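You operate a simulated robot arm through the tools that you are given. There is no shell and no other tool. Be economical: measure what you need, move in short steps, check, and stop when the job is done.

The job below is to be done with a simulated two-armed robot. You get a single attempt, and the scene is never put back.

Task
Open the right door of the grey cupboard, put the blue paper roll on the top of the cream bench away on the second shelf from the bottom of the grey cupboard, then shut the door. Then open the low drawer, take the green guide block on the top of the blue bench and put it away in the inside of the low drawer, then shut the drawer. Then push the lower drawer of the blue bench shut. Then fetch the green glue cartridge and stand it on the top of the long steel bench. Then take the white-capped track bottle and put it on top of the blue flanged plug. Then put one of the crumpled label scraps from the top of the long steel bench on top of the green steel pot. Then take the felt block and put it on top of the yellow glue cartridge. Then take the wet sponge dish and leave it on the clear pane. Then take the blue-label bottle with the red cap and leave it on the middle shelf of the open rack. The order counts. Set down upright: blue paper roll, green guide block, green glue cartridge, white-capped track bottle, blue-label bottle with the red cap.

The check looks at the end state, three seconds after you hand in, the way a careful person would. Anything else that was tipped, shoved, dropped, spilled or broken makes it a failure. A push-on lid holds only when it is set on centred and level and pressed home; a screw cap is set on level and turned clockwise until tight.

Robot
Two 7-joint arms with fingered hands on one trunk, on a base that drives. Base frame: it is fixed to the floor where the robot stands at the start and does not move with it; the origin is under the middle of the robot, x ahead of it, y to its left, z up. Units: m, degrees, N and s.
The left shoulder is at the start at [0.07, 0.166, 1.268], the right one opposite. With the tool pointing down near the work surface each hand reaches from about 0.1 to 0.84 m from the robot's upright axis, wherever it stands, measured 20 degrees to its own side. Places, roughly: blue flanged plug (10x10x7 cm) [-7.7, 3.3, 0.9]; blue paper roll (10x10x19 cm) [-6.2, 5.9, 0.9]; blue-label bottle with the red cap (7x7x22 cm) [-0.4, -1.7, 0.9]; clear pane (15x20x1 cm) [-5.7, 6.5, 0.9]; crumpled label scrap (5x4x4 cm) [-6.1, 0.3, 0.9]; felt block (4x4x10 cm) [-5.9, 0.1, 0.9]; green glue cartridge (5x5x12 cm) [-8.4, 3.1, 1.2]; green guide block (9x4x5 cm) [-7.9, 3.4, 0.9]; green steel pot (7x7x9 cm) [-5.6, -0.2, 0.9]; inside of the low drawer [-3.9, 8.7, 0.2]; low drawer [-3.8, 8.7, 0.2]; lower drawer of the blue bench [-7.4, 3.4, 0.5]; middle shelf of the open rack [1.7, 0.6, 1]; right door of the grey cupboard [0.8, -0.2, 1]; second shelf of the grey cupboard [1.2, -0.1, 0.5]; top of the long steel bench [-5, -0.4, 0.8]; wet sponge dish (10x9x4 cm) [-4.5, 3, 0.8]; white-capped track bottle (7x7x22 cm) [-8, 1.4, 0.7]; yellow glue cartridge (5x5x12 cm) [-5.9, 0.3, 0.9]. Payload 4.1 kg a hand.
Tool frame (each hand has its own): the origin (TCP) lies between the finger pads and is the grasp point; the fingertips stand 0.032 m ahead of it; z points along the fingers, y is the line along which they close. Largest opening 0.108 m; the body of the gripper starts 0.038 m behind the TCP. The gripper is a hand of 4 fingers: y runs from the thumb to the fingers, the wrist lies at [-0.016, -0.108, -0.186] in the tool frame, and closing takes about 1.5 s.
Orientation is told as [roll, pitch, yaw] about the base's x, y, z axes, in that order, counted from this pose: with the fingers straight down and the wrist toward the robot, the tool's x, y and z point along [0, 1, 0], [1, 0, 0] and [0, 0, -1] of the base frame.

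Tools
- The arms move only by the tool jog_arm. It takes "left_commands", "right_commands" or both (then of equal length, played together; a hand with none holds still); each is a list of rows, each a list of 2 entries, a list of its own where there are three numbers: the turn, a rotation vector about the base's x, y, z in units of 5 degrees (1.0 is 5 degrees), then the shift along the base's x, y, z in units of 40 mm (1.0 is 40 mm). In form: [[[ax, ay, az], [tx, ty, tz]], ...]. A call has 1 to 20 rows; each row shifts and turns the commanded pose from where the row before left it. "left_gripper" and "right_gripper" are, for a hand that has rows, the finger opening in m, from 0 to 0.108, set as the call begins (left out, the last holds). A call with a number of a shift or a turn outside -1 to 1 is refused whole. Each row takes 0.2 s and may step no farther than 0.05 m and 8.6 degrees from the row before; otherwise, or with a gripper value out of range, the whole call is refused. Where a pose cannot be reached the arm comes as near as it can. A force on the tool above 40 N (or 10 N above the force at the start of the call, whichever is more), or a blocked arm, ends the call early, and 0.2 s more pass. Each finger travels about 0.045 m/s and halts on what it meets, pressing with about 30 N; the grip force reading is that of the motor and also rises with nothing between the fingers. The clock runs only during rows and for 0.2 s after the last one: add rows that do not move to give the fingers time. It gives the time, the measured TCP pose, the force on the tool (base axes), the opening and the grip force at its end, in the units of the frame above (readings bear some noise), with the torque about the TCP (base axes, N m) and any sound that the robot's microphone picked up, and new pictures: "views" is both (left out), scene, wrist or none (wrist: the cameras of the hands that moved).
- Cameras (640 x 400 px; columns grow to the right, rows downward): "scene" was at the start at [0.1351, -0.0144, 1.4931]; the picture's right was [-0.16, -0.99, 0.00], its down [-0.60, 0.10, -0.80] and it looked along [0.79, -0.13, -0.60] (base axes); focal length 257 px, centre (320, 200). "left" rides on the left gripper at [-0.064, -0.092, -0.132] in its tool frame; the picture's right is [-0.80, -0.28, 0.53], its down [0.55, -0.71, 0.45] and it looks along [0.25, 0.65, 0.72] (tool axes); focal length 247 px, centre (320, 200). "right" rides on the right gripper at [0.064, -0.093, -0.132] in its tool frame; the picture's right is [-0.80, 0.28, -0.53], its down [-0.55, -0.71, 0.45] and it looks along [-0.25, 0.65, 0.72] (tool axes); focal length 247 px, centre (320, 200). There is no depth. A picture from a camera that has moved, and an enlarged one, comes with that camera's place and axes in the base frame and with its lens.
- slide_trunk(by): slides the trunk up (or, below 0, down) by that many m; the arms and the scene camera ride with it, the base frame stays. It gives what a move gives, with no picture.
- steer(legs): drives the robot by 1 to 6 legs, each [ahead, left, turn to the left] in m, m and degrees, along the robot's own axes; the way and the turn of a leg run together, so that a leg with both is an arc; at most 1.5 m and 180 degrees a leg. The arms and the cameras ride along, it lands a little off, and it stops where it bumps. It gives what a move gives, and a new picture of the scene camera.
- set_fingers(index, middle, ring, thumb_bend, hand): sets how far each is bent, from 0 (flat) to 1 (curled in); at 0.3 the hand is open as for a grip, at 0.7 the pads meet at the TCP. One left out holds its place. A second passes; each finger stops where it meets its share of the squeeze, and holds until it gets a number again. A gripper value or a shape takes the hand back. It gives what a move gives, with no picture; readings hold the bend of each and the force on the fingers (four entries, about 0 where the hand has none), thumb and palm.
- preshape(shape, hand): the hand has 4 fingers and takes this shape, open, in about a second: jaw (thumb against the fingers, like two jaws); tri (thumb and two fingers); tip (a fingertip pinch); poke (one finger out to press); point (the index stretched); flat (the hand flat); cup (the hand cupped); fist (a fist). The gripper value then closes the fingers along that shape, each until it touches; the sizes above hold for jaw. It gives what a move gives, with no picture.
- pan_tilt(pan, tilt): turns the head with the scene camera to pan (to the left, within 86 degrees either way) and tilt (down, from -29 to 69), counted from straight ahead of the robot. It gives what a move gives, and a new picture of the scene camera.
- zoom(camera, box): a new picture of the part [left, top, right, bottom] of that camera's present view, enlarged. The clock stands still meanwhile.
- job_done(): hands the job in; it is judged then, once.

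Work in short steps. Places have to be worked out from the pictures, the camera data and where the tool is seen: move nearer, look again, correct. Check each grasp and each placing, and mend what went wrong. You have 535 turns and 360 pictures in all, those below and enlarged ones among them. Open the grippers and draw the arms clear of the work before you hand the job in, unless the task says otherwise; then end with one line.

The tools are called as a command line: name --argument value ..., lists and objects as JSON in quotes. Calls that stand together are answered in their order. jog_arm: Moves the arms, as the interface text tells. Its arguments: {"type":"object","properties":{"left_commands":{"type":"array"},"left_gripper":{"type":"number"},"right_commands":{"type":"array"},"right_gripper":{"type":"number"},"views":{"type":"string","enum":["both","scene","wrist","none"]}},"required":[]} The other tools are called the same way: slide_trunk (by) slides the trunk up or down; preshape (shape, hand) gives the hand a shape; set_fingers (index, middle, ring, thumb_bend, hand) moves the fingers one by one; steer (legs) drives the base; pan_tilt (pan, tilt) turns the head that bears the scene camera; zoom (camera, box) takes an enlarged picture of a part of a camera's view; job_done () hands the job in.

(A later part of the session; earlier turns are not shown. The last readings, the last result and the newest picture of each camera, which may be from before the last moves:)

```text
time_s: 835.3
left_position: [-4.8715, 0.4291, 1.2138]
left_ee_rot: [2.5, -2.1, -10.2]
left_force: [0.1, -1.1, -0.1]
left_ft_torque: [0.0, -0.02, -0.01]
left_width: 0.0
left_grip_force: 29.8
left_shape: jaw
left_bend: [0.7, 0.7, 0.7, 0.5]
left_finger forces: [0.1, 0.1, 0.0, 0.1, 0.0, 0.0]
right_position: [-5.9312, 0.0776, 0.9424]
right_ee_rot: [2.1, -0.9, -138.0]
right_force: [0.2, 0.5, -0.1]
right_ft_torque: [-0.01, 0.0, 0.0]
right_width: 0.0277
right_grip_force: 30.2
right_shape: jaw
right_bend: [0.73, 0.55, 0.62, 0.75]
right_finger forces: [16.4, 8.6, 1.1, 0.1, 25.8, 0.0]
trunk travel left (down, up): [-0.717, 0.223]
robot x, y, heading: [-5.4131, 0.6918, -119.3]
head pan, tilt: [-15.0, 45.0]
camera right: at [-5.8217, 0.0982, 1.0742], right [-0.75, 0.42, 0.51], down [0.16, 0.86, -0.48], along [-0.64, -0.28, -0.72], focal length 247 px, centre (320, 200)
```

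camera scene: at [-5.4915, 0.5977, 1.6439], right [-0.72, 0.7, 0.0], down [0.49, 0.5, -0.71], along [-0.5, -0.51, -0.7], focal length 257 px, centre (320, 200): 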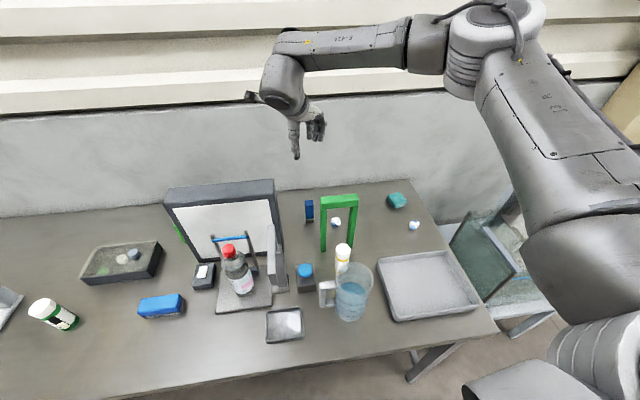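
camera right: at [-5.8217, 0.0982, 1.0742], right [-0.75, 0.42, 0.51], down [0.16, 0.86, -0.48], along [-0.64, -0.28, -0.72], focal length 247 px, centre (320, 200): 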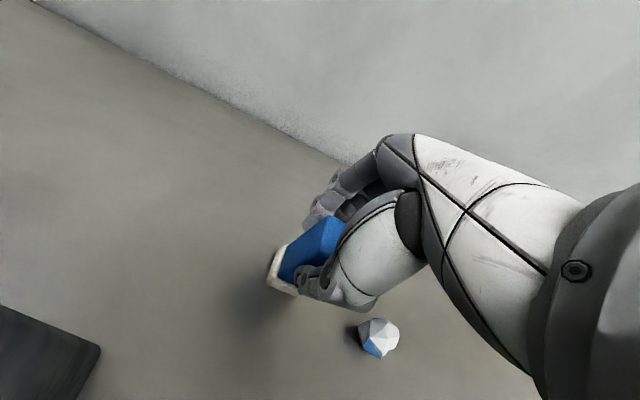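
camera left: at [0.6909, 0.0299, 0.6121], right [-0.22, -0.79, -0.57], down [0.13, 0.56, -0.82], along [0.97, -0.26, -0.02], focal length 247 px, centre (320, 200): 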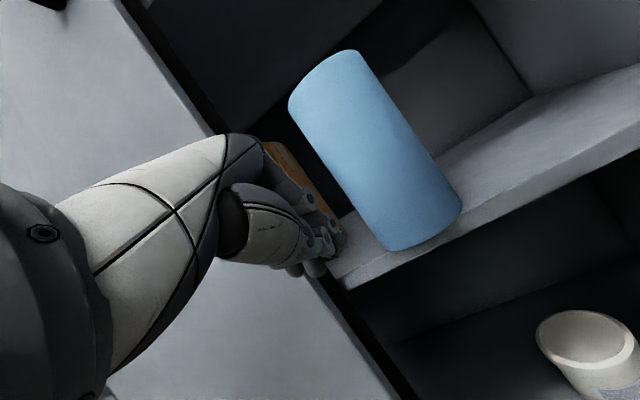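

Felt block gripped. I lift it above the green frame (top z≈1.14) and carry it over the yellow cartridge (about [-5.862, 0.326], top 0.985).

slide_trunk --by 0.22

jog_arm --right_commands '[[[0, 0, 0], [0, 0, 0.9]], [[0, 0, 0], [0, 0, 0.9]], [[0, 0, 0], [0, 0, 0.9]], [[0, 0, 0], [0.24, 0.88, 0]], [[0, 0, 0], [0.24, 0.88, 0]], [[0, 0, 0], [0.24, 0.88, 0]], [[0, 0, 0], [0.24, 0.88, 0]], [[0, 0, 0], [0.24, 0.88, 0]], [[0, 0, 0], [0.24, 0.88, 0]], [[0, 0, 0], [0.24, 0.88, 0]]]' --views "wrist"

zoom --camera "scene" --box '[240, 130, 420, 300]'

```text
time_s: 837.6
left_position: [-4.8731, 0.4295, 1.4333]
left_ee_rot: [2.3, -2.1, -10.3]
left_force: [0.1, 0.0, -0.6]
left_ft_torque: [0.01, -0.01, 0.04]
left_width: 0.0002
left_grip_force: 30.3
left_shape: jaw
left_bend: [0.7, 0.7, 0.7, 0.5]
left_finger forces: [0.1, 0.0, 0.0, 0.1, 0.1, 0.0]
right_position: [-5.9312, 0.0776, 1.162]
right_ee_rot: [2.1, -0.7, -138.0]
right_force: [-0.5, 0.0, -0.4]
right_ft_torque: [-0.02, 0.0, 0.0]
right_width: 0.0273
right_grip_force: 30.2
right_shape: jaw
right_bend: [0.73, 0.55, 0.62, 0.75]
right_finger forces: [16.2, 8.7, 1.1, 0.1, 25.8, 0.1]
trunk travel left (down, up): [-0.937, 0.003]
robot x, y, heading: [-5.4156, 0.6936, -119.3]
head pan, tilt: [-15.0, 45.0]
```

```text
time_s: 839.8
left_position: [-4.8724, 0.4301, 1.4335]
left_ee_rot: [2.3, -2.3, -10.4]
left_force: [-0.7, 0.2, 0.6]
left_ft_torque: [-0.03, 0.02, 0.03]
left_width: 0.0
left_grip_force: 30.2
left_shape: jaw
left_bend: [0.7, 0.7, 0.7, 0.5]
left_finger forces: [0.0, 0.0, 0.0, 0.0, 0.0, 0.0]
right_position: [-5.8641, 0.3279, 1.269]
right_ee_rot: [2.2, -1.0, -138.0]
right_force: [0.3, 0.9, -0.3]
right_ft_torque: [0.0, 0.0, -0.03]
right_width: 0.0276
right_grip_force: 29.8
right_shape: jaw
right_bend: [0.73, 0.55, 0.63, 0.75]
right_finger forces: [16.5, 8.7, 0.9, 0.0, 25.9, 0.0]
trunk travel left (down, up): [-0.937, 0.003]
robot x, y, heading: [-5.4134, 0.6947, -119.3]
head pan, tilt: [-15.0, 45.0]
camera right: at [-5.7537, 0.3478, 1.4023], right [-0.75, 0.42, 0.51], down [0.16, 0.86, -0.48], along [-0.64, -0.28, -0.72], focal length 247 px, centre (320, 200)
```

right: 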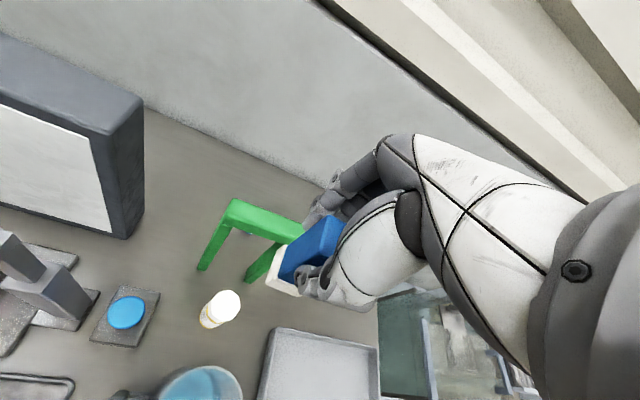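

```text
2.35 times, centred on (330, 215) of scene
camera zoom: at [-5.4947, 0.5949, 1.6435], right [-0.72, 0.7, 0.0], down [0.49, 0.51, -0.71], along [-0.49, -0.51, -0.71], focal length 604 px, centre (296, 165)
```

zoom: 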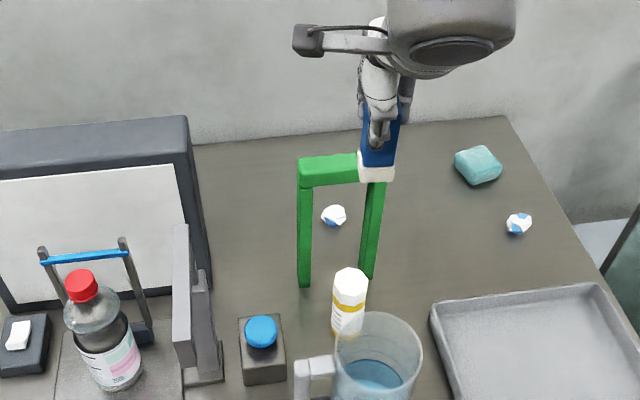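

With the present yaw the fingers would come down on the frame's bar. I rotate the hand 72° so it opens parallel to the frame, over the same spot, and look again.

jog_arm --right_commands '[[[0, 0, -0.96], [-0.03, -0.02, 0]], [[0, 0, -0.96], [-0.03, -0.02, 0]], [[0, 0, -0.96], [-0.03, -0.02, 0]], [[0, 0, -0.96], [-0.03, -0.02, 0]], [[0, 0, -0.96], [-0.03, -0.02, 0]], [[0, 0, -0.96], [-0.03, -0.02, 0]], [[0, 0, -0.96], [-0.03, -0.02, 0]], [[0, 0, -0.96], [-0.03, -0.02, 0]], [[0, 0, -0.96], [-0.03, -0.02, 0]], [[0, 0, -0.96], [-0.03, -0.02, 0]], [[0, 0, -0.96], [-0.03, -0.02, 0]], [[0, 0, -0.96], [-0.03, -0.02, 0]], [[0, 0, -0.96], [-0.02, -0.02, 0]], [[0, 0, -0.96], [0, 0, 0]], [[0, 0, -0.96], [0, 0, 0]]]' --views "wrist"

zoom --camera "scene" --box '[290, 130, 410, 280]'

```text
time_s: 843.0
left_position: [-4.873, 0.4288, 1.4331]
left_ee_rot: [2.3, -2.2, -10.3]
left_force: [-0.6, 0.6, 0.3]
left_ft_torque: [0.01, -0.02, -0.02]
left_width: 0.0
left_grip_force: 30.5
left_shape: jaw
left_bend: [0.7, 0.7, 0.7, 0.5]
left_finger forces: [0.0, 0.1, 0.0, 0.0, 0.0, 0.0]
right_position: [-5.8806, 0.3149, 1.2699]
right_ee_rot: [2.1, -0.7, 150.0]
right_force: [0.4, -0.4, -0.4]
right_ft_torque: [0.03, 0.05, 0.03]
right_width: 0.0275
right_grip_force: 29.9
right_shape: jaw
right_bend: [0.73, 0.55, 0.63, 0.75]
right_finger forces: [16.6, 8.8, 0.9, 0.0, 25.7, 0.0]
trunk travel left (down, up): [-0.937, 0.003]
robot x, y, heading: [-5.4108, 0.6941, -119.4]
head pan, tilt: [-15.0, 45.0]
camera right: at [-5.8278, 0.216, 1.4021], right [0.17, 0.84, 0.51], down [0.87, 0.11, -0.48], along [-0.46, 0.52, -0.72], focal length 247 px, centre (320, 200)
```

right: 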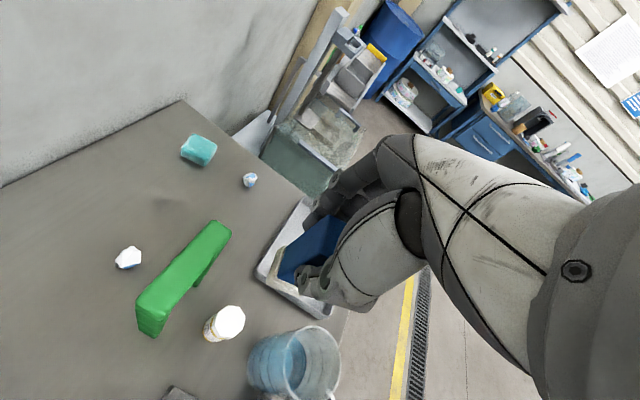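

```text
2.67 times, centred on (350, 205) of scene
camera zoom: at [-5.4946, 0.5926, 1.6434], right [-0.72, 0.7, 0.0], down [0.49, 0.51, -0.71], along [-0.49, -0.51, -0.71], focal length 684 px, centre (240, 187)
```

zoom: 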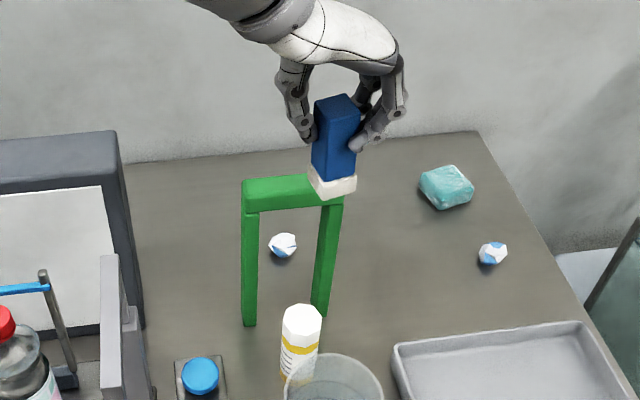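

The hand now clears the frame. Cap at [-5.865, 0.315]; block within a few millimetres. I correct and lower with the trunk, then verify.

jog_arm --right_commands '[[[0, 0, 0], [0.12, -0.07, 0]]]' --views "none"

slide_trunk --by -0.19

zoom --camera "scene" --box '[290, 80, 390, 230]'

zoom --camera "right" --box '[200, 180, 400, 360]'

```text
time_s: 843.4
left_position: [-4.873, 0.4299, 1.4338]
left_ee_rot: [2.4, -2.2, -10.3]
left_force: [0.3, -0.3, 0.0]
left_ft_torque: [-0.02, 0.02, 0.0]
left_width: 0.0
left_grip_force: 30.0
left_shape: jaw
left_bend: [0.7, 0.7, 0.7, 0.5]
left_finger forces: [0.1, 0.0, 0.0, 0.1, 0.1, 0.1]
right_position: [-5.8737, 0.3107, 1.2693]
right_ee_rot: [2.1, -0.9, 150.0]
right_force: [0.2, -1.0, -1.0]
right_ft_torque: [-0.01, 0.0, 0.01]
right_width: 0.0276
right_grip_force: 30.0
right_shape: jaw
right_bend: [0.73, 0.55, 0.63, 0.75]
right_finger forces: [16.6, 8.8, 1.1, 0.0, 25.9, 0.1]
trunk travel left (down, up): [-0.937, 0.003]
robot x, y, heading: [-5.4131, 0.6938, -119.4]
head pan, tilt: [-15.0, 45.0]
```

```text
time_s: 845.5
left_position: [-4.8723, 0.4298, 1.2442]
left_ee_rot: [2.4, -2.2, -10.3]
left_force: [0.3, -0.1, -0.1]
left_ft_torque: [0.0, -0.01, 0.04]
left_width: 0.0
left_grip_force: 30.1
left_shape: jaw
left_bend: [0.7, 0.7, 0.7, 0.5]
left_finger forces: [0.1, 0.0, 0.0, 0.1, 0.0, 0.0]
right_position: [-5.8759, 0.3116, 1.0785]
right_ee_rot: [2.0, -0.8, 150.0]
right_force: [-0.3, -0.4, -0.3]
right_ft_torque: [0.02, 0.04, -0.03]
right_width: 0.0278
right_grip_force: 30.3
right_shape: jaw
right_bend: [0.73, 0.55, 0.63, 0.75]
right_finger forces: [16.6, 8.8, 1.0, 0.1, 25.8, 0.0]
trunk travel left (down, up): [-0.747, 0.193]
robot x, y, heading: [-5.4116, 0.6919, -119.6]
head pan, tilt: [-15.0, 45.0]
```

```text
2.67 times, centred on (340, 155) of scene
camera zoom: at [-5.4947, 0.5932, 1.4535], right [-0.72, 0.7, 0.0], down [0.49, 0.51, -0.71], along [-0.49, -0.51, -0.71], focal length 684 px, centre (267, 320)
```

zoom: 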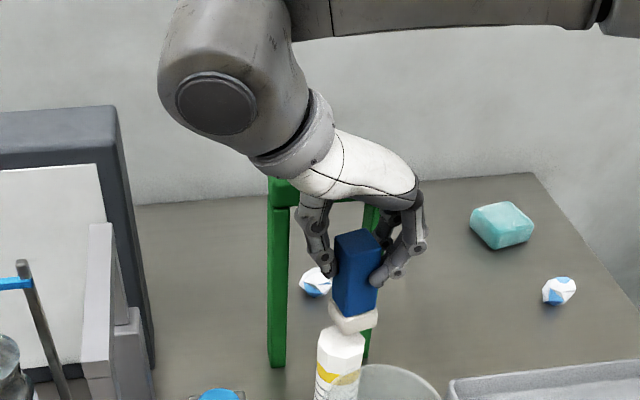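

```text
2.22 times, centred on (300, 270) of right
camera zoom: at [-5.8225, 0.214, 1.2121], right [0.17, 0.85, 0.51], down [0.87, 0.11, -0.48], along [-0.46, 0.52, -0.72], focal length 549 px, centre (364, 44)
```

zoom: 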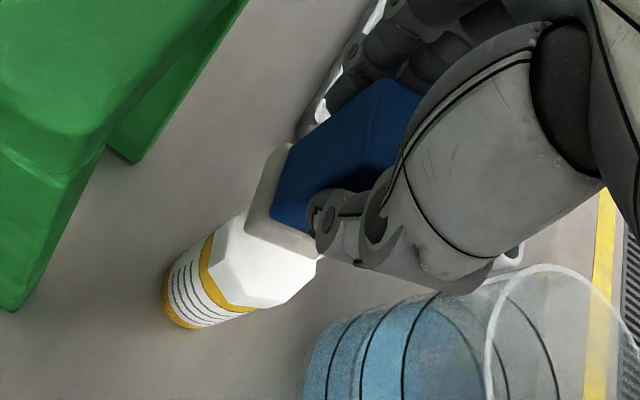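

The block is about 7 mm off toward −x. I correct and lower in small steps to contact.

jog_arm --right_commands '[[[0, 0, 0], [0.17, -0.08, 0]], [[0, 0, 0], [0, 0, -0.2]], [[0, 0, 0], [0, 0, -0.12]], [[0, 0, 0], [0, 0, -0.1]], [[0, 0, 0], [0, 0, -0.1]]]' --views "none"

zoom --camera "scene" --box '[300, 140, 380, 230]'

```text
time_s: 846.7
left_position: [-4.8724, 0.4299, 1.2436]
left_ee_rot: [2.4, -2.2, -10.3]
left_force: [-0.6, 0.2, -0.5]
left_ft_torque: [-0.01, 0.01, 0.01]
left_width: 0.0
left_grip_force: 30.1
left_shape: jaw
left_bend: [0.7, 0.7, 0.7, 0.5]
left_finger forces: [0.0, 0.0, 0.1, 0.0, 0.0, 0.1]
right_position: [-5.8672, 0.3087, 1.0599]
right_ee_rot: [2.3, -0.9, 150.0]
right_force: [-1.2, -0.2, 4.6]
right_ft_torque: [-0.01, -0.02, -0.03]
right_width: 0.0281
right_grip_force: 30.1
right_shape: jaw
right_bend: [0.73, 0.55, 0.63, 0.75]
right_finger forces: [17.8, 9.6, 1.0, 0.0, 27.2, 0.0]
trunk travel left (down, up): [-0.747, 0.193]
robot x, y, heading: [-5.4092, 0.6962, -119.2]
head pan, tilt: [-15.0, 45.0]
```

```text
4.44 times, centred on (340, 185) of scene
camera zoom: at [-5.4943, 0.5938, 1.4536], right [-0.72, 0.7, 0.0], down [0.49, 0.51, -0.71], along [-0.49, -0.51, -0.71], focal length 1141 px, centre (231, 267)
```

zoom: 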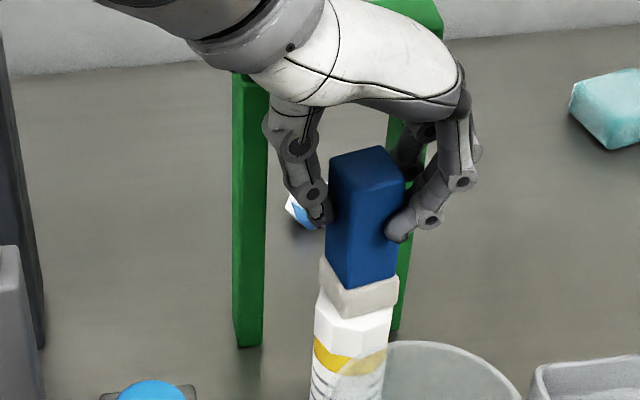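

It touches, well centred. I press 2 mm more and release by opening a little.

jog_arm --right_commands '[[[0, 0, 0], [0.05, 0, -0.05]], [[0, 0, 0], [0, 0, 0]]]' --views "none"

jog_arm --right_commands '[[[0, 0, 0], [0, 0, 0]], [[0, 0, 0], [0, 0, 0]], [[0, 0, 0], [0, 0, 0]], [[0, 0, 0], [0, 0, 0]], [[0, 0, 0], [0, 0, 0]]]' --right_gripper 0.07 --views "none"

zoom --camera "scene" --box '[300, 140, 380, 230]'

```text
time_s: 847.3
left_position: [-4.8717, 0.4304, 1.2439]
left_ee_rot: [2.3, -2.3, -10.3]
left_force: [0.5, -0.2, 0.2]
left_ft_torque: [-0.02, 0.0, 0.01]
left_width: 0.0
left_grip_force: 29.8
left_shape: jaw
left_bend: [0.7, 0.7, 0.7, 0.5]
left_finger forces: [0.1, 0.0, 0.1, 0.0, 0.0, 0.0]
right_position: [-5.8655, 0.309, 1.0577]
right_ee_rot: [2.3, -0.9, 150.0]
right_force: [-2.9, -1.0, 19.5]
right_ft_torque: [-0.01, 0.13, -0.01]
right_width: 0.0291
right_grip_force: 29.9
right_shape: jaw
right_bend: [0.73, 0.54, 0.63, 0.76]
right_finger forces: [20.2, 11.4, 0.9, 0.1, 29.2, 0.1]
trunk travel left (down, up): [-0.747, 0.193]
robot x, y, heading: [-5.4167, 0.6989, -119.5]
head pan, tilt: [-15.0, 45.0]
```

```text
time_s: 848.5
left_position: [-4.8735, 0.4281, 1.2441]
left_ee_rot: [2.4, -2.3, -10.3]
left_force: [-0.3, 0.6, -0.2]
left_ft_torque: [0.0, -0.02, 0.03]
left_width: 0.0
left_grip_force: 30.2
left_shape: jaw
left_bend: [0.7, 0.7, 0.7, 0.5]
left_finger forces: [0.1, 0.0, 0.1, 0.1, 0.1, 0.0]
right_position: [-5.8652, 0.3094, 1.0571]
right_ee_rot: [2.1, -0.9, 150.0]
right_force: [0.6, -0.5, 0.0]
right_ft_torque: [-0.01, -0.02, -0.02]
right_width: 0.0696
right_grip_force: 0.1
right_shape: jaw
right_bend: [0.27, 0.39, 0.37, 0.64]
right_finger forces: [0.0, 0.0, 0.0, 0.0, 0.1, 0.0]
trunk travel left (down, up): [-0.747, 0.193]
robot x, y, heading: [-5.4105, 0.6933, -119.4]
head pan, tilt: [-15.0, 45.0]
```

```text
4.44 times, centred on (340, 185) of scene
camera zoom: at [-5.4946, 0.5932, 1.4534], right [-0.72, 0.7, 0.0], down [0.49, 0.51, -0.71], along [-0.49, -0.51, -0.71], focal length 1141 px, centre (231, 267)
```

zoom: 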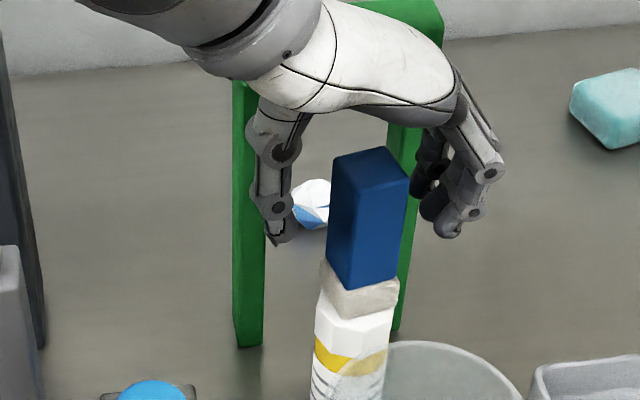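

It stands on the cartridge. I raise the hand straight up and back off, then verify.

jog_arm --right_commands '[[[0, 0, 0], [0, 0, 0.3]], [[0, 0, 0], [0, 0, 0.5]], [[0, 0, 0], [0, 0, 0.7]], [[0, 0, 0], [0, 0, 0.8]]]' --views "none"

slide_trunk --by 0.19

steer --legs '[[-0.3, 0, 0]]'

```text
time_s: 849.5
left_position: [-4.8717, 0.4294, 1.2437]
left_ee_rot: [2.3, -2.1, -10.3]
left_force: [0.9, -0.5, -0.2]
left_ft_torque: [-0.04, 0.02, -0.01]
left_width: 0.0003
left_grip_force: 30.4
left_shape: jaw
left_bend: [0.7, 0.7, 0.7, 0.5]
left_finger forces: [0.0, 0.0, 0.1, 0.1, 0.0, 0.0]
right_position: [-5.8635, 0.3094, 1.1492]
right_ee_rot: [2.2, -0.8, 150.0]
right_force: [-0.4, -0.4, -0.5]
right_ft_torque: [0.0, 0.03, 0.01]
right_width: 0.0693
right_grip_force: 0.1
right_shape: jaw
right_bend: [0.27, 0.39, 0.37, 0.64]
right_finger forces: [0.0, 0.1, 0.1, 0.0, 0.0, 0.0]
trunk travel left (down, up): [-0.747, 0.193]
robot x, y, heading: [-5.4106, 0.6937, -119.4]
head pan, tilt: [-15.0, 45.0]
```

```text
time_s: 851.6
left_position: [-4.8724, 0.4283, 1.4329]
left_ee_rot: [2.4, -2.3, -10.3]
left_force: [-0.3, 0.0, -0.6]
left_ft_torque: [0.02, 0.01, 0.01]
left_width: 0.0
left_grip_force: 30.1
left_shape: jaw
left_bend: [0.7, 0.7, 0.7, 0.5]
left_finger forces: [0.0, 0.0, 0.1, 0.0, 0.0, 0.1]
right_position: [-5.8652, 0.3098, 1.3391]
right_ee_rot: [2.1, -0.8, 150.0]
right_force: [0.1, -0.7, 0.9]
right_ft_torque: [-0.01, -0.02, 0.02]
right_width: 0.0697
right_grip_force: 0.0
right_shape: jaw
right_bend: [0.27, 0.39, 0.37, 0.64]
right_finger forces: [0.0, 0.1, 0.0, 0.1, 0.1, 0.0]
trunk travel left (down, up): [-0.937, 0.003]
robot x, y, heading: [-5.414, 0.6962, -119.1]
head pan, tilt: [-15.0, 45.0]
```

```text
time_s: 853.6
left_position: [-4.7294, 0.6862, 1.434]
left_ee_rot: [2.5, -2.3, -10.0]
left_force: [-1.0, 0.1, 0.2]
left_ft_torque: [0.0, 0.01, -0.03]
left_width: 0.0001
left_grip_force: 30.1
left_shape: jaw
left_bend: [0.7, 0.7, 0.7, 0.5]
left_finger forces: [0.1, 0.1, 0.1, 0.0, 0.0, 0.0]
right_position: [-5.7209, 0.5606, 1.338]
right_ee_rot: [1.9, -0.9, 150.2]
right_force: [-0.2, 0.4, 0.8]
right_ft_torque: [0.02, 0.0, -0.02]
right_width: 0.0698
right_grip_force: 0.0
right_shape: jaw
right_bend: [0.27, 0.39, 0.37, 0.64]
right_finger forces: [0.0, 0.0, 0.0, 0.1, 0.1, 0.0]
trunk travel left (down, up): [-0.937, 0.003]
robot x, y, heading: [-5.2668, 0.9512, -119.2]
head pan, tilt: [-15.0, 45.0]
camera scene: at [-5.3526, 0.8463, 1.6431], right [-0.72, 0.7, 0.0], down [0.49, 0.51, -0.71], along [-0.49, -0.51, -0.71], focal length 257 px, centre (320, 200)
```

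scene: 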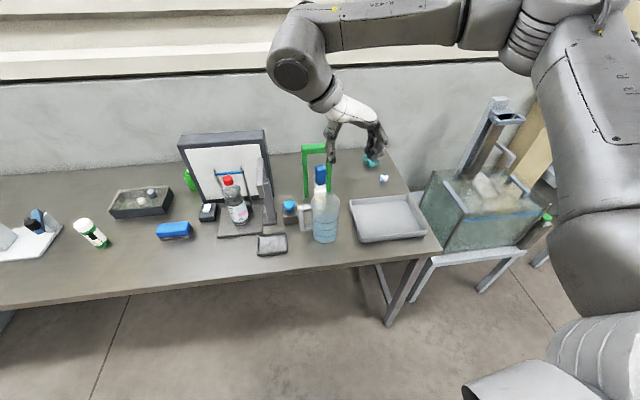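

Felt block stands on the yellow cartridge. Next the sponge dish on the trolley: I back up toward it and turn round.

steer --legs '[[-0.8, 0, 0], [0, 0, 179]]'

pan_tilt --pan -5 --tilt 40

```text
time_s: 865.2
left_position: [-5.415, 1.9218, 1.4338]
left_ee_rot: [2.3, -2.3, 169.2]
left_force: [-0.3, -0.1, 0.8]
left_ft_torque: [-0.01, -0.04, 0.01]
left_width: 0.0002
left_grip_force: 30.0
left_shape: jaw
left_bend: [0.7, 0.7, 0.7, 0.5]
left_finger forces: [0.0, 0.0, 0.1, 0.1, 0.0, 0.0]
right_position: [-4.421, 2.0338, 1.3391]
right_ee_rot: [2.1, -1.0, -30.4]
right_force: [-1.1, -0.7, 0.3]
right_ft_torque: [0.01, 0.0, -0.01]
right_width: 0.0697
right_grip_force: 0.0
right_shape: jaw
right_bend: [0.27, 0.39, 0.37, 0.64]
right_finger forces: [0.1, 0.1, 0.0, 0.0, 0.1, 0.0]
trunk travel left (down, up): [-0.937, 0.003]
robot x, y, heading: [-4.8769, 1.6511, 60.3]
head pan, tilt: [-15.0, 45.0]
camera scene: at [-4.7963, 1.7517, 1.6433], right [0.71, -0.7, 0.0], down [-0.5, -0.5, -0.71], along [0.5, 0.5, -0.71], focal length 257 px, centre (320, 200)
```

scene: 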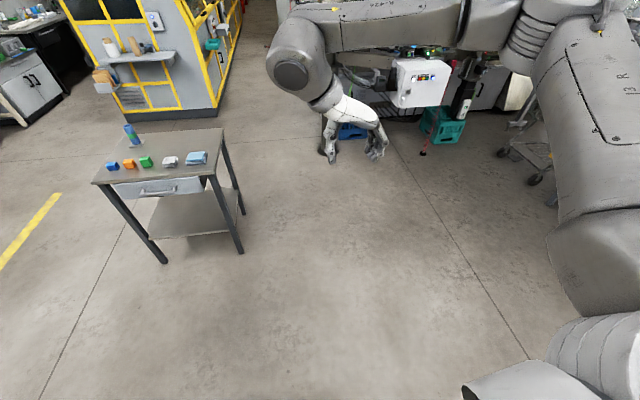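

```text
time_s: 866.0
left_position: [-5.416, 1.9204, 1.4329]
left_ee_rot: [2.4, -2.1, 169.2]
left_force: [0.1, -0.2, 0.7]
left_ft_torque: [-0.02, 0.04, -0.02]
left_width: 0.0001
left_grip_force: 29.8
left_shape: jaw
left_bend: [0.7, 0.7, 0.7, 0.5]
left_finger forces: [0.1, 0.0, 0.0, 0.0, 0.0, 0.0]
right_position: [-4.4216, 2.0332, 1.3386]
right_ee_rot: [2.2, -0.9, -30.4]
right_force: [-0.5, -0.6, -0.1]
right_ft_torque: [-0.01, -0.03, -0.01]
right_width: 0.0693
right_grip_force: 0.1
right_shape: jaw
right_bend: [0.27, 0.39, 0.37, 0.64]
right_finger forces: [0.1, 0.0, 0.0, 0.0, 0.1, 0.0]
trunk travel left (down, up): [-0.937, 0.003]
robot x, y, heading: [-4.8771, 1.649, 60.3]
head pan, tilt: [-5.0, 40.0]
camera scene: at [-4.8056, 1.7631, 1.6506], right [0.82, -0.57, 0.0], down [-0.37, -0.53, -0.77], along [0.44, 0.63, -0.64], focal length 257 px, centre (320, 200)
```

scene: 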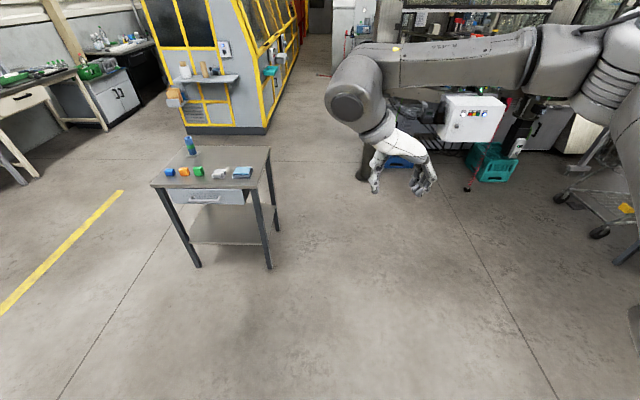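

I zoom on the trolley top to identify the sponge dish.

zoom --camera "scene" --box '[145, 125, 285, 215]'

```text
4.44 times, centred on (215, 170) of scene
camera zoom: at [-4.8056, 1.7631, 1.6506], right [0.82, -0.57, 0.0], down [-0.37, -0.53, -0.77], along [0.44, 0.63, -0.64], focal length 1141 px, centre (787, 333)
```

zoom: 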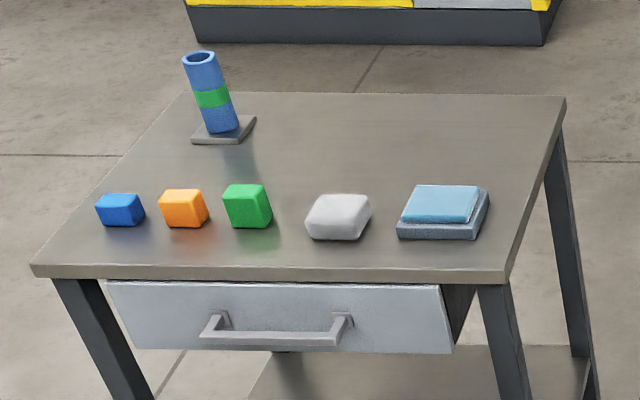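

The dish (blue with sponge) is at about [-4.457, 3.06]. I turn the hand square to the trolley and drive up to it.

jog_arm --right_commands '[[[0, 0, 0.98], [0, 0, 0]], [[0, 0, 0.98], [0, 0, 0]], [[0, 0, 0.98], [0, 0, 0]], [[0, 0, 0.98], [0, 0, 0]], [[0, 0, 0.98], [0, 0, 0]], [[0, 0, 0.98], [0, 0, 0]], [[0, 0, 0.98], [0, 0, 0]], [[0, 0, 0.98], [0, 0, 0]], [[0, 0, 0.98], [0, 0, 0]], [[0, 0, 0.98], [0, 0, 0]], [[0, 0, 0.98], [0, 0, 0]], [[0, 0, 0.98], [0, 0, 0]], [[0, 0, 0.98], [0, 0, 0]], [[0, 0, 0.98], [0, 0, 0]], [[0, 0, 0.98], [0, 0, 0]], [[0, 0, 0.98], [0, 0, 0]], [[0, 0, 0.98], [0, 0, 0]], [[0, 0, 0.98], [0, 0, 0]]]' --right_gripper 0.108 --views "none"

steer --legs '[[0, 0, -6.7], [0.1, 0.58, 0], [0.6, 0, 0]]'

jog_arm --right_commands '[[[0, 0, 0], [0, 0, 0]]]' --views "wrist"

```text
time_s: 869.8
left_position: [-5.4157, 1.9199, 1.4342]
left_ee_rot: [2.3, -2.2, 169.2]
left_force: [-0.4, 0.2, 0.3]
left_ft_torque: [0.01, 0.01, -0.02]
left_width: 0.0
left_grip_force: 29.5
left_shape: jaw
left_bend: [0.7, 0.7, 0.7, 0.5]
left_finger forces: [0.0, 0.0, 0.0, 0.1, 0.1, 0.0]
right_position: [-4.4227, 2.0319, 1.3391]
right_ee_rot: [2.1, -0.9, 57.8]
right_force: [0.2, -0.1, -0.5]
right_ft_torque: [-0.01, -0.01, 0.03]
right_width: 0.1079
right_grip_force: 0.1
right_shape: jaw
right_bend: [0.3, 0.3, 0.3, 0.3]
right_finger forces: [0.0, 0.1, 0.1, 0.0, 0.0, 0.0]
trunk travel left (down, up): [-0.937, 0.003]
robot x, y, heading: [-4.8768, 1.647, 60.1]
head pan, tilt: [-5.0, 40.0]
```

```text
time_s: 876.7
left_position: [-5.4324, 2.8926, 1.4337]
left_ee_rot: [2.3, -2.2, 163.1]
left_force: [-0.8, 0.7, 0.8]
left_ft_torque: [0.05, 0.01, 0.0]
left_width: 0.0001
left_grip_force: 30.7
left_shape: jaw
left_bend: [0.7, 0.7, 0.7, 0.5]
left_finger forces: [0.0, 0.1, 0.0, 0.1, 0.0, 0.0]
right_position: [-4.4332, 2.897, 1.34]
right_ee_rot: [2.1, -0.9, 51.5]
right_force: [0.5, 0.4, 0.3]
right_ft_torque: [0.03, -0.03, 0.03]
right_width: 0.1078
right_grip_force: 0.0
right_shape: jaw
right_bend: [0.3, 0.3, 0.3, 0.3]
right_finger forces: [0.0, 0.0, 0.0, 0.1, 0.1, 0.0]
trunk travel left (down, up): [-0.937, 0.003]
robot x, y, heading: [-4.928, 2.5676, 53.6]
head pan, tilt: [-5.0, 40.0]
camera scene: at [-4.8428, 2.6691, 1.6508], right [0.75, -0.66, 0.0], down [-0.42, -0.48, -0.77], along [0.5, 0.58, -0.64], focal length 257 px, centre (320, 200)
```

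scene: 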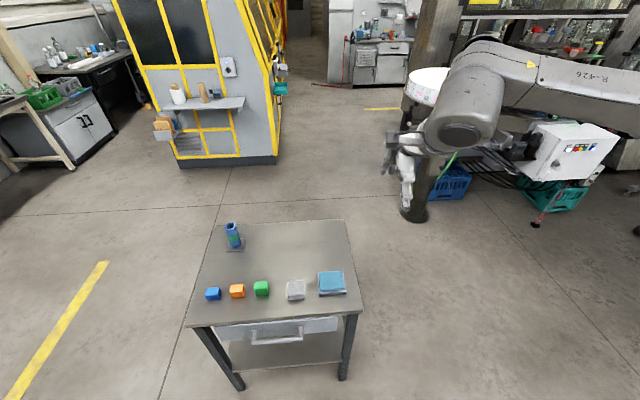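

```text
time_s: 877.1
left_position: [-5.4308, 2.8949, 1.434]
left_ee_rot: [2.3, -2.3, 162.9]
left_force: [0.2, 0.5, 0.7]
left_ft_torque: [-0.04, -0.01, 0.01]
left_width: 0.0001
left_grip_force: 30.0
left_shape: jaw
left_bend: [0.7, 0.7, 0.7, 0.5]
left_finger forces: [0.0, 0.0, 0.1, 0.0, 0.0, 0.0]
right_position: [-4.4307, 2.8965, 1.3388]
right_ee_rot: [2.0, -0.8, 51.4]
right_force: [0.4, -0.6, 0.3]
right_ft_torque: [0.01, -0.03, -0.01]
right_width: 0.1077
right_grip_force: 0.1
right_shape: jaw
right_bend: [0.3, 0.3, 0.3, 0.3]
right_finger forces: [0.0, 0.0, 0.0, 0.0, 0.0, 0.1]
trunk travel left (down, up): [-0.937, 0.003]
robot x, y, heading: [-4.9264, 2.5662, 54.1]
head pan, tilt: [-5.0, 40.0]
camera right: at [-4.5365, 2.861, 1.4714], right [0.81, -0.29, 0.51], down [-0.02, -0.88, -0.48], along [0.59, 0.38, -0.72], focal length 247 px, centre (320, 200)
```

right: 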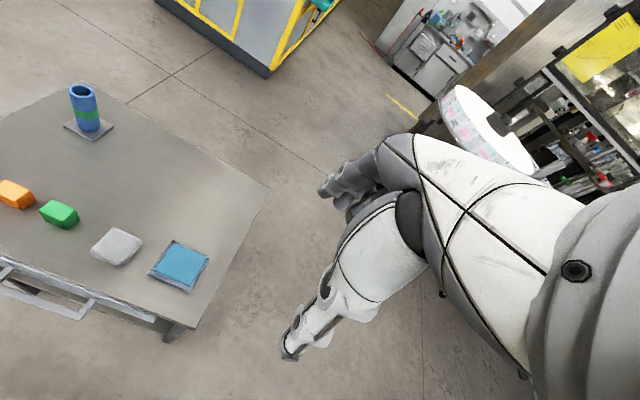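

Dish at [-4.457, 3.056], edges aligned with the hand. I move over it, open the hand wider, and lower the trunk.

jog_arm --right_commands '[[[0, 0, -0.6], [-0.13, 0.8, 0]], [[0, 0, 0], [-0.13, 0.8, 0]], [[0, 0, 0], [-0.13, 0.8, 0]], [[0, 0, 0], [-0.13, 0.8, 0]], [[0, 0, 0], [-0.13, 0.8, 0]]]' --views "none"

set_fingers --hand "right" --index 0.2 --middle 0.2 --ring 0.2 --thumb_bend 0.22

slide_trunk --by -0.38

jog_arm --right_commands '[[[0, 0, 0], [0, 0, 0]]]' --views "wrist"

```text
time_s: 878.3
left_position: [-5.4315, 2.8966, 1.4334]
left_ee_rot: [2.5, -2.2, 162.8]
left_force: [-0.4, 0.4, -0.3]
left_ft_torque: [-0.02, 0.02, 0.0]
left_width: 0.0001
left_grip_force: 29.9
left_shape: jaw
left_bend: [0.7, 0.7, 0.7, 0.5]
left_finger forces: [0.0, 0.1, 0.0, 0.0, 0.0, 0.1]
right_position: [-4.4579, 3.0594, 1.3369]
right_ee_rot: [2.0, -0.7, 48.4]
right_force: [0.4, 0.2, -0.9]
right_ft_torque: [0.02, -0.03, 0.02]
right_width: 0.1075
right_grip_force: 0.0
right_shape: jaw
right_bend: [0.3, 0.3, 0.3, 0.3]
right_finger forces: [0.0, 0.0, 0.0, 0.0, 0.0, 0.0]
trunk travel left (down, up): [-0.937, 0.003]
robot x, y, heading: [-4.9261, 2.5654, 53.8]
head pan, tilt: [-5.0, 40.0]
```

```text
time_s: 879.3
left_position: [-5.4302, 2.8938, 1.4339]
left_ee_rot: [2.4, -2.2, 163.0]
left_force: [-0.5, 0.4, -0.7]
left_ft_torque: [0.01, -0.02, 0.02]
left_width: 0.0
left_grip_force: 29.8
left_shape: jaw
left_bend: [0.7, 0.7, 0.7, 0.5]
left_finger forces: [0.0, 0.0, 0.0, 0.0, 0.0, 0.1]
right_position: [-4.4565, 3.0556, 1.3399]
right_ee_rot: [2.1, -0.9, 48.4]
right_force: [-0.4, 0.3, 0.6]
right_ft_torque: [0.0, 0.0, -0.01]
right_width: 0.1314
right_grip_force: 0.0
right_shape: fingers
right_bend: [0.2, 0.2, 0.2, 0.22]
right_finger forces: [0.1, 0.0, 0.1, 0.1, 0.1, 0.0]
trunk travel left (down, up): [-0.937, 0.003]
robot x, y, heading: [-4.9295, 2.5674, 53.9]
head pan, tilt: [-5.0, 40.0]
```

```text
time_s: 883.0
left_position: [-5.4312, 2.8943, 1.0546]
left_ee_rot: [2.4, -2.2, 162.9]
left_force: [-0.5, 0.0, 0.3]
left_ft_torque: [0.06, 0.03, -0.02]
left_width: 0.0003
left_grip_force: 30.0
left_shape: jaw
left_bend: [0.7, 0.7, 0.7, 0.5]
left_finger forces: [0.0, 0.1, 0.0, 0.1, 0.0, 0.0]
right_position: [-4.4569, 3.0562, 0.9571]
right_ee_rot: [2.1, -0.8, 48.5]
right_force: [-0.6, 0.2, -0.7]
right_ft_torque: [0.04, -0.01, -0.02]
right_width: 0.1311
right_grip_force: 0.1
right_shape: fingers
right_bend: [0.2, 0.2, 0.2, 0.22]
right_finger forces: [0.0, 0.1, 0.0, 0.0, 0.0, 0.1]
trunk travel left (down, up): [-0.557, 0.383]
robot x, y, heading: [-4.9256, 2.5659, 53.7]
head pan, tilt: [-5.0, 40.0]
```

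```text
time_s: 883.4
left_position: [-5.431, 2.8944, 1.0537]
left_ee_rot: [2.4, -2.3, 163.0]
left_force: [0.6, 0.0, -0.4]
left_ft_torque: [0.0, 0.0, -0.01]
left_width: 0.0001
left_grip_force: 30.2
left_shape: jaw
left_bend: [0.7, 0.7, 0.7, 0.5]
left_finger forces: [0.0, 0.0, 0.0, 0.0, 0.0, 0.1]
right_position: [-4.4566, 3.0554, 0.959]
right_ee_rot: [2.1, -0.8, 48.5]
right_force: [-0.1, 0.2, -0.3]
right_ft_torque: [0.01, 0.03, 0.05]
right_width: 0.1312
right_grip_force: 0.2
right_shape: fingers
right_bend: [0.2, 0.2, 0.2, 0.22]
right_finger forces: [0.0, 0.0, 0.1, 0.0, 0.0, 0.0]
trunk travel left (down, up): [-0.557, 0.383]
robot x, y, heading: [-4.927, 2.5636, 54.0]
head pan, tilt: [-5.0, 40.0]
camera right: at [-4.5647, 3.0257, 1.091], right [0.79, -0.34, 0.51], down [-0.07, -0.88, -0.48], along [0.6, 0.35, -0.72], focal length 247 px, centre (320, 200)
```

right: 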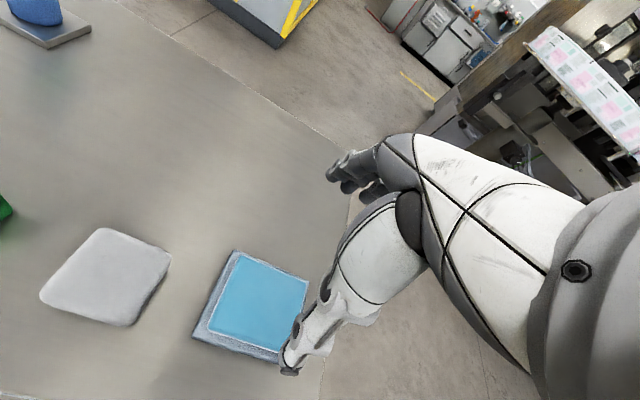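

Refined: sponge top z 0.80 at [-4.462, 3.044]. I correct and descend around the dish.

jog_arm --right_commands '[[[0, 0, 0], [-0.14, -0.3, -0.5]], [[0, 0, 0], [0, 0, -0.8]], [[0, 0, 0], [0, 0, -0.8]], [[0, 0, 0], [0, 0, -0.8]]]' --views "wrist"

```text
time_s: 884.4
left_position: [-5.4303, 2.8944, 1.0542]
left_ee_rot: [2.4, -2.3, 162.8]
left_force: [-0.1, 0.5, -0.9]
left_ft_torque: [-0.04, 0.01, 0.01]
left_width: 0.0002
left_grip_force: 31.3
left_shape: jaw
left_bend: [0.7, 0.7, 0.7, 0.5]
left_finger forces: [0.1, 0.0, 0.1, 0.0, 0.1, 0.0]
right_position: [-4.4638, 3.0446, 0.8423]
right_ee_rot: [2.2, -0.8, 48.4]
right_force: [-0.2, 0.6, -0.2]
right_ft_torque: [0.0, 0.01, 0.03]
right_width: 0.1313
right_grip_force: 0.0
right_shape: fingers
right_bend: [0.2, 0.2, 0.2, 0.22]
right_finger forces: [0.0, 0.1, 0.0, 0.0, 0.0, 0.0]
trunk travel left (down, up): [-0.557, 0.383]
robot x, y, heading: [-4.9259, 2.5639, 54.3]
head pan, tilt: [-5.0, 40.0]
camera right: at [-4.5706, 3.0139, 0.9759], right [0.79, -0.34, 0.51], down [-0.07, -0.88, -0.48], along [0.6, 0.35, -0.72], focal length 247 px, centre (320, 200)
```

right: 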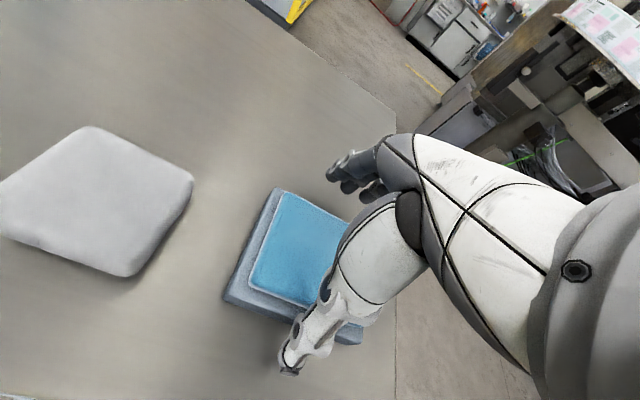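

Well straddled; the dish centre is 1.5 cm to the right along the finger row. I correct, go down 4 cm, and close gently.

jog_arm --right_commands '[[[0, 0, 0], [0.33, -0.2, 0]], [[0, 0, 0], [0, 0, -0.5]], [[0, 0, 0], [0, 0, -0.5]]]' --views "none"

set_fingers --hand "right" --index 0.5 --middle 0.5 --ring 0.5 --thumb_bend 0.5

zoom --camera "right" --box '[160, 120, 480, 400]'

```text
time_s: 885.1
left_position: [-5.4311, 2.894, 1.053]
left_ee_rot: [2.4, -2.2, 162.9]
left_force: [0.7, 0.5, -0.5]
left_ft_torque: [-0.01, -0.02, -0.01]
left_width: 0.0002
left_grip_force: 28.9
left_shape: jaw
left_bend: [0.7, 0.7, 0.7, 0.5]
left_finger forces: [0.1, 0.0, 0.0, 0.0, 0.1, 0.0]
right_position: [-4.4471, 3.0373, 0.8254]
right_ee_rot: [2.6, -1.9, 48.3]
right_force: [1.4, -0.8, 18.1]
right_ft_torque: [-0.69, 0.35, 0.12]
right_width: 0.1379
right_grip_force: 9.2
right_shape: fingers
right_bend: [0.2, 0.2, 0.2, 0.16]
right_finger forces: [0.1, 3.3, 0.0, 0.1, 15.0, 0.0]
trunk travel left (down, up): [-0.557, 0.383]
robot x, y, heading: [-4.9274, 2.5674, 53.9]
head pan, tilt: [-5.0, 40.0]
stopped in row 3 (right hand): the force on the tool passed its limit at 56 N (the readings are from after the stop); the commanded pose is now the measured one
```

```text
time_s: 885.7
left_position: [-5.4314, 2.8934, 1.0533]
left_ee_rot: [2.3, -2.2, 162.9]
left_force: [0.1, -0.4, -0.3]
left_ft_torque: [-0.03, -0.01, 0.02]
left_width: 0.0
left_grip_force: 29.8
left_shape: jaw
left_bend: [0.7, 0.7, 0.7, 0.5]
left_finger forces: [0.0, 0.0, 0.0, 0.0, 0.0, 0.1]
right_position: [-4.4454, 3.0425, 0.8319]
right_ee_rot: [2.8, -2.8, 48.2]
right_force: [2.1, 1.0, 22.8]
right_ft_torque: [0.99, -1.24, -0.01]
right_width: 0.1011
right_grip_force: 22.4
right_shape: fingers
right_bend: [0.46, 0.34, 0.44, 0.21]
right_finger forces: [13.6, 11.6, 10.7, 0.0, 8.7, 0.0]
trunk travel left (down, up): [-0.557, 0.383]
robot x, y, heading: [-4.9212, 2.5631, 54.1]
head pan, tilt: [-5.0, 40.0]
stopped (right hand): the force on the tool passed its limit at 42 N (the readings are from after the stop); the commanded pose is now the measured one
```

```text
1.43 times, centred on (320, 260) of right
camera zoom: at [-4.5549, 3.0075, 0.9621], right [0.79, -0.35, 0.51], down [-0.06, -0.86, -0.51], along [0.62, 0.37, -0.7], focal length 353 px, centre (320, 114)
```

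zoom: 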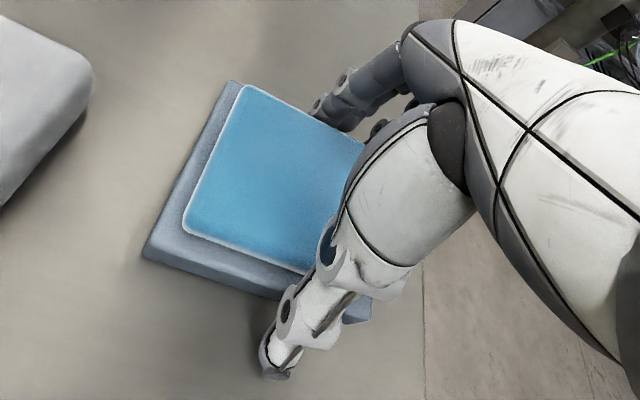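

The thumb tip touched the table. I raise 1.2 cm and continue closing.

jog_arm --right_commands '[[[0, 0, 0], [0, 0, 0.3]], [[0, 0, 0], [0, 0, 0]]]' --views "none"

set_fingers --hand "right" --index 0.55 --middle 0.55 --ring 0.55 --thumb_bend 0.55

zoom --camera "right" --box '[160, 120, 480, 400]'

```text
time_s: 886.3
left_position: [-5.4306, 2.8946, 1.0533]
left_ee_rot: [2.4, -2.2, 162.9]
left_force: [0.4, -0.5, 0.5]
left_ft_torque: [-0.04, -0.03, -0.01]
left_width: 0.0001
left_grip_force: 30.2
left_shape: jaw
left_bend: [0.7, 0.7, 0.7, 0.5]
left_finger forces: [0.0, 0.0, 0.0, 0.0, 0.0, 0.0]
right_position: [-4.4455, 3.0397, 0.8369]
right_ee_rot: [2.6, -2.3, 48.3]
right_force: [-0.1, -0.2, -4.2]
right_ft_torque: [-0.02, -0.1, 0.02]
right_width: 0.1005
right_grip_force: 9.5
right_shape: fingers
right_bend: [0.46, 0.39, 0.45, 0.21]
right_finger forces: [5.5, 0.1, 4.1, 0.0, 9.0, 0.0]
trunk travel left (down, up): [-0.557, 0.383]
robot x, y, heading: [-4.9251, 2.566, 54.0]
head pan, tilt: [-5.0, 40.0]
```

```text
time_s: 887.3
left_position: [-5.4303, 2.8956, 1.0534]
left_ee_rot: [2.4, -2.2, 162.9]
left_force: [0.4, 0.4, 0.8]
left_ft_torque: [0.05, 0.01, 0.02]
left_width: 0.0001
left_grip_force: 29.9
left_shape: jaw
left_bend: [0.7, 0.7, 0.7, 0.5]
left_finger forces: [0.0, 0.0, 0.1, 0.0, 0.0, 0.0]
right_position: [-4.4451, 3.0417, 0.8376]
right_ee_rot: [2.7, -2.3, 48.2]
right_force: [-0.7, -0.2, -3.9]
right_ft_torque: [-0.04, 0.04, 0.03]
right_width: 0.0938
right_grip_force: 27.9
right_shape: fingers
right_bend: [0.48, 0.48, 0.46, 0.35]
right_finger forces: [11.3, 8.5, 9.6, 0.1, 27.3, 0.0]
trunk travel left (down, up): [-0.557, 0.383]
robot x, y, heading: [-4.927, 2.568, 54.0]
head pan, tilt: [-5.0, 40.0]
```

```text
1.43 times, centred on (320, 260) of right
camera zoom: at [-4.5537, 3.008, 0.9699], right [0.79, -0.35, 0.51], down [-0.06, -0.86, -0.5], along [0.61, 0.36, -0.7], focal length 353 px, centre (320, 114)
```

zoom: 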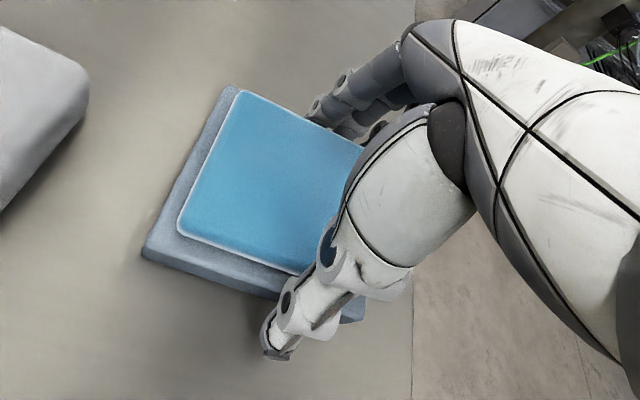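

A balanced grip. I lift with the trunk.

slide_trunk --by 0.15

jog_arm --right_commands '[[[0, 0, 0], [0, 0, 0]]]' --views "wrist"

```text
time_s: 889.0
left_position: [-5.4286, 2.8955, 1.203]
left_ee_rot: [2.5, -2.1, 162.9]
left_force: [0.2, 0.0, 0.3]
left_ft_torque: [0.03, 0.0, -0.02]
left_width: 0.0001
left_grip_force: 29.9
left_shape: jaw
left_bend: [0.7, 0.7, 0.7, 0.5]
left_finger forces: [0.1, 0.0, 0.1, 0.0, 0.1, 0.0]
right_position: [-4.444, 3.0419, 0.9881]
right_ee_rot: [2.6, -2.1, 48.3]
right_force: [-0.3, 0.8, -4.3]
right_ft_torque: [-0.02, -0.07, -0.02]
right_width: 0.0935
right_grip_force: 28.3
right_shape: fingers
right_bend: [0.48, 0.48, 0.46, 0.35]
right_finger forces: [11.2, 8.6, 9.5, 0.1, 25.8, 0.0]
trunk travel left (down, up): [-0.707, 0.233]
robot x, y, heading: [-4.9295, 2.5664, 53.6]
head pan, tilt: [-5.0, 40.0]
```

```text
time_s: 889.4
left_position: [-5.4294, 2.8949, 1.2037]
left_ee_rot: [2.4, -2.2, 162.8]
left_force: [0.6, 0.3, -0.1]
left_ft_torque: [0.02, -0.03, 0.0]
left_width: 0.0
left_grip_force: 30.0
left_shape: jaw
left_bend: [0.7, 0.7, 0.7, 0.5]
left_finger forces: [0.0, 0.0, 0.1, 0.0, 0.0, 0.1]
right_position: [-4.446, 3.0405, 0.9886]
right_ee_rot: [2.6, -2.3, 48.3]
right_force: [-0.2, 0.8, -5.0]
right_ft_torque: [-0.01, -0.09, -0.02]
right_width: 0.0932
right_grip_force: 27.4
right_shape: fingers
right_bend: [0.48, 0.48, 0.46, 0.35]
right_finger forces: [11.2, 8.6, 9.5, 0.1, 25.9, 0.0]
trunk travel left (down, up): [-0.707, 0.233]
robot x, y, heading: [-4.9278, 2.5681, 53.9]
head pan, tilt: [-5.0, 40.0]
camera right: at [-4.5535, 3.0081, 1.1199], right [0.79, -0.35, 0.51], down [-0.06, -0.86, -0.5], along [0.61, 0.36, -0.7], focal length 247 px, centre (320, 200)
```

right: 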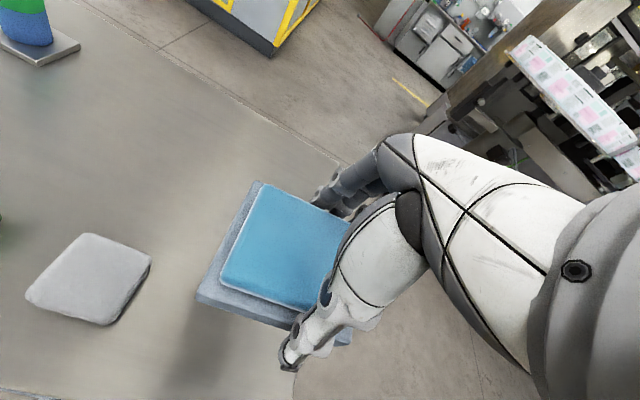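

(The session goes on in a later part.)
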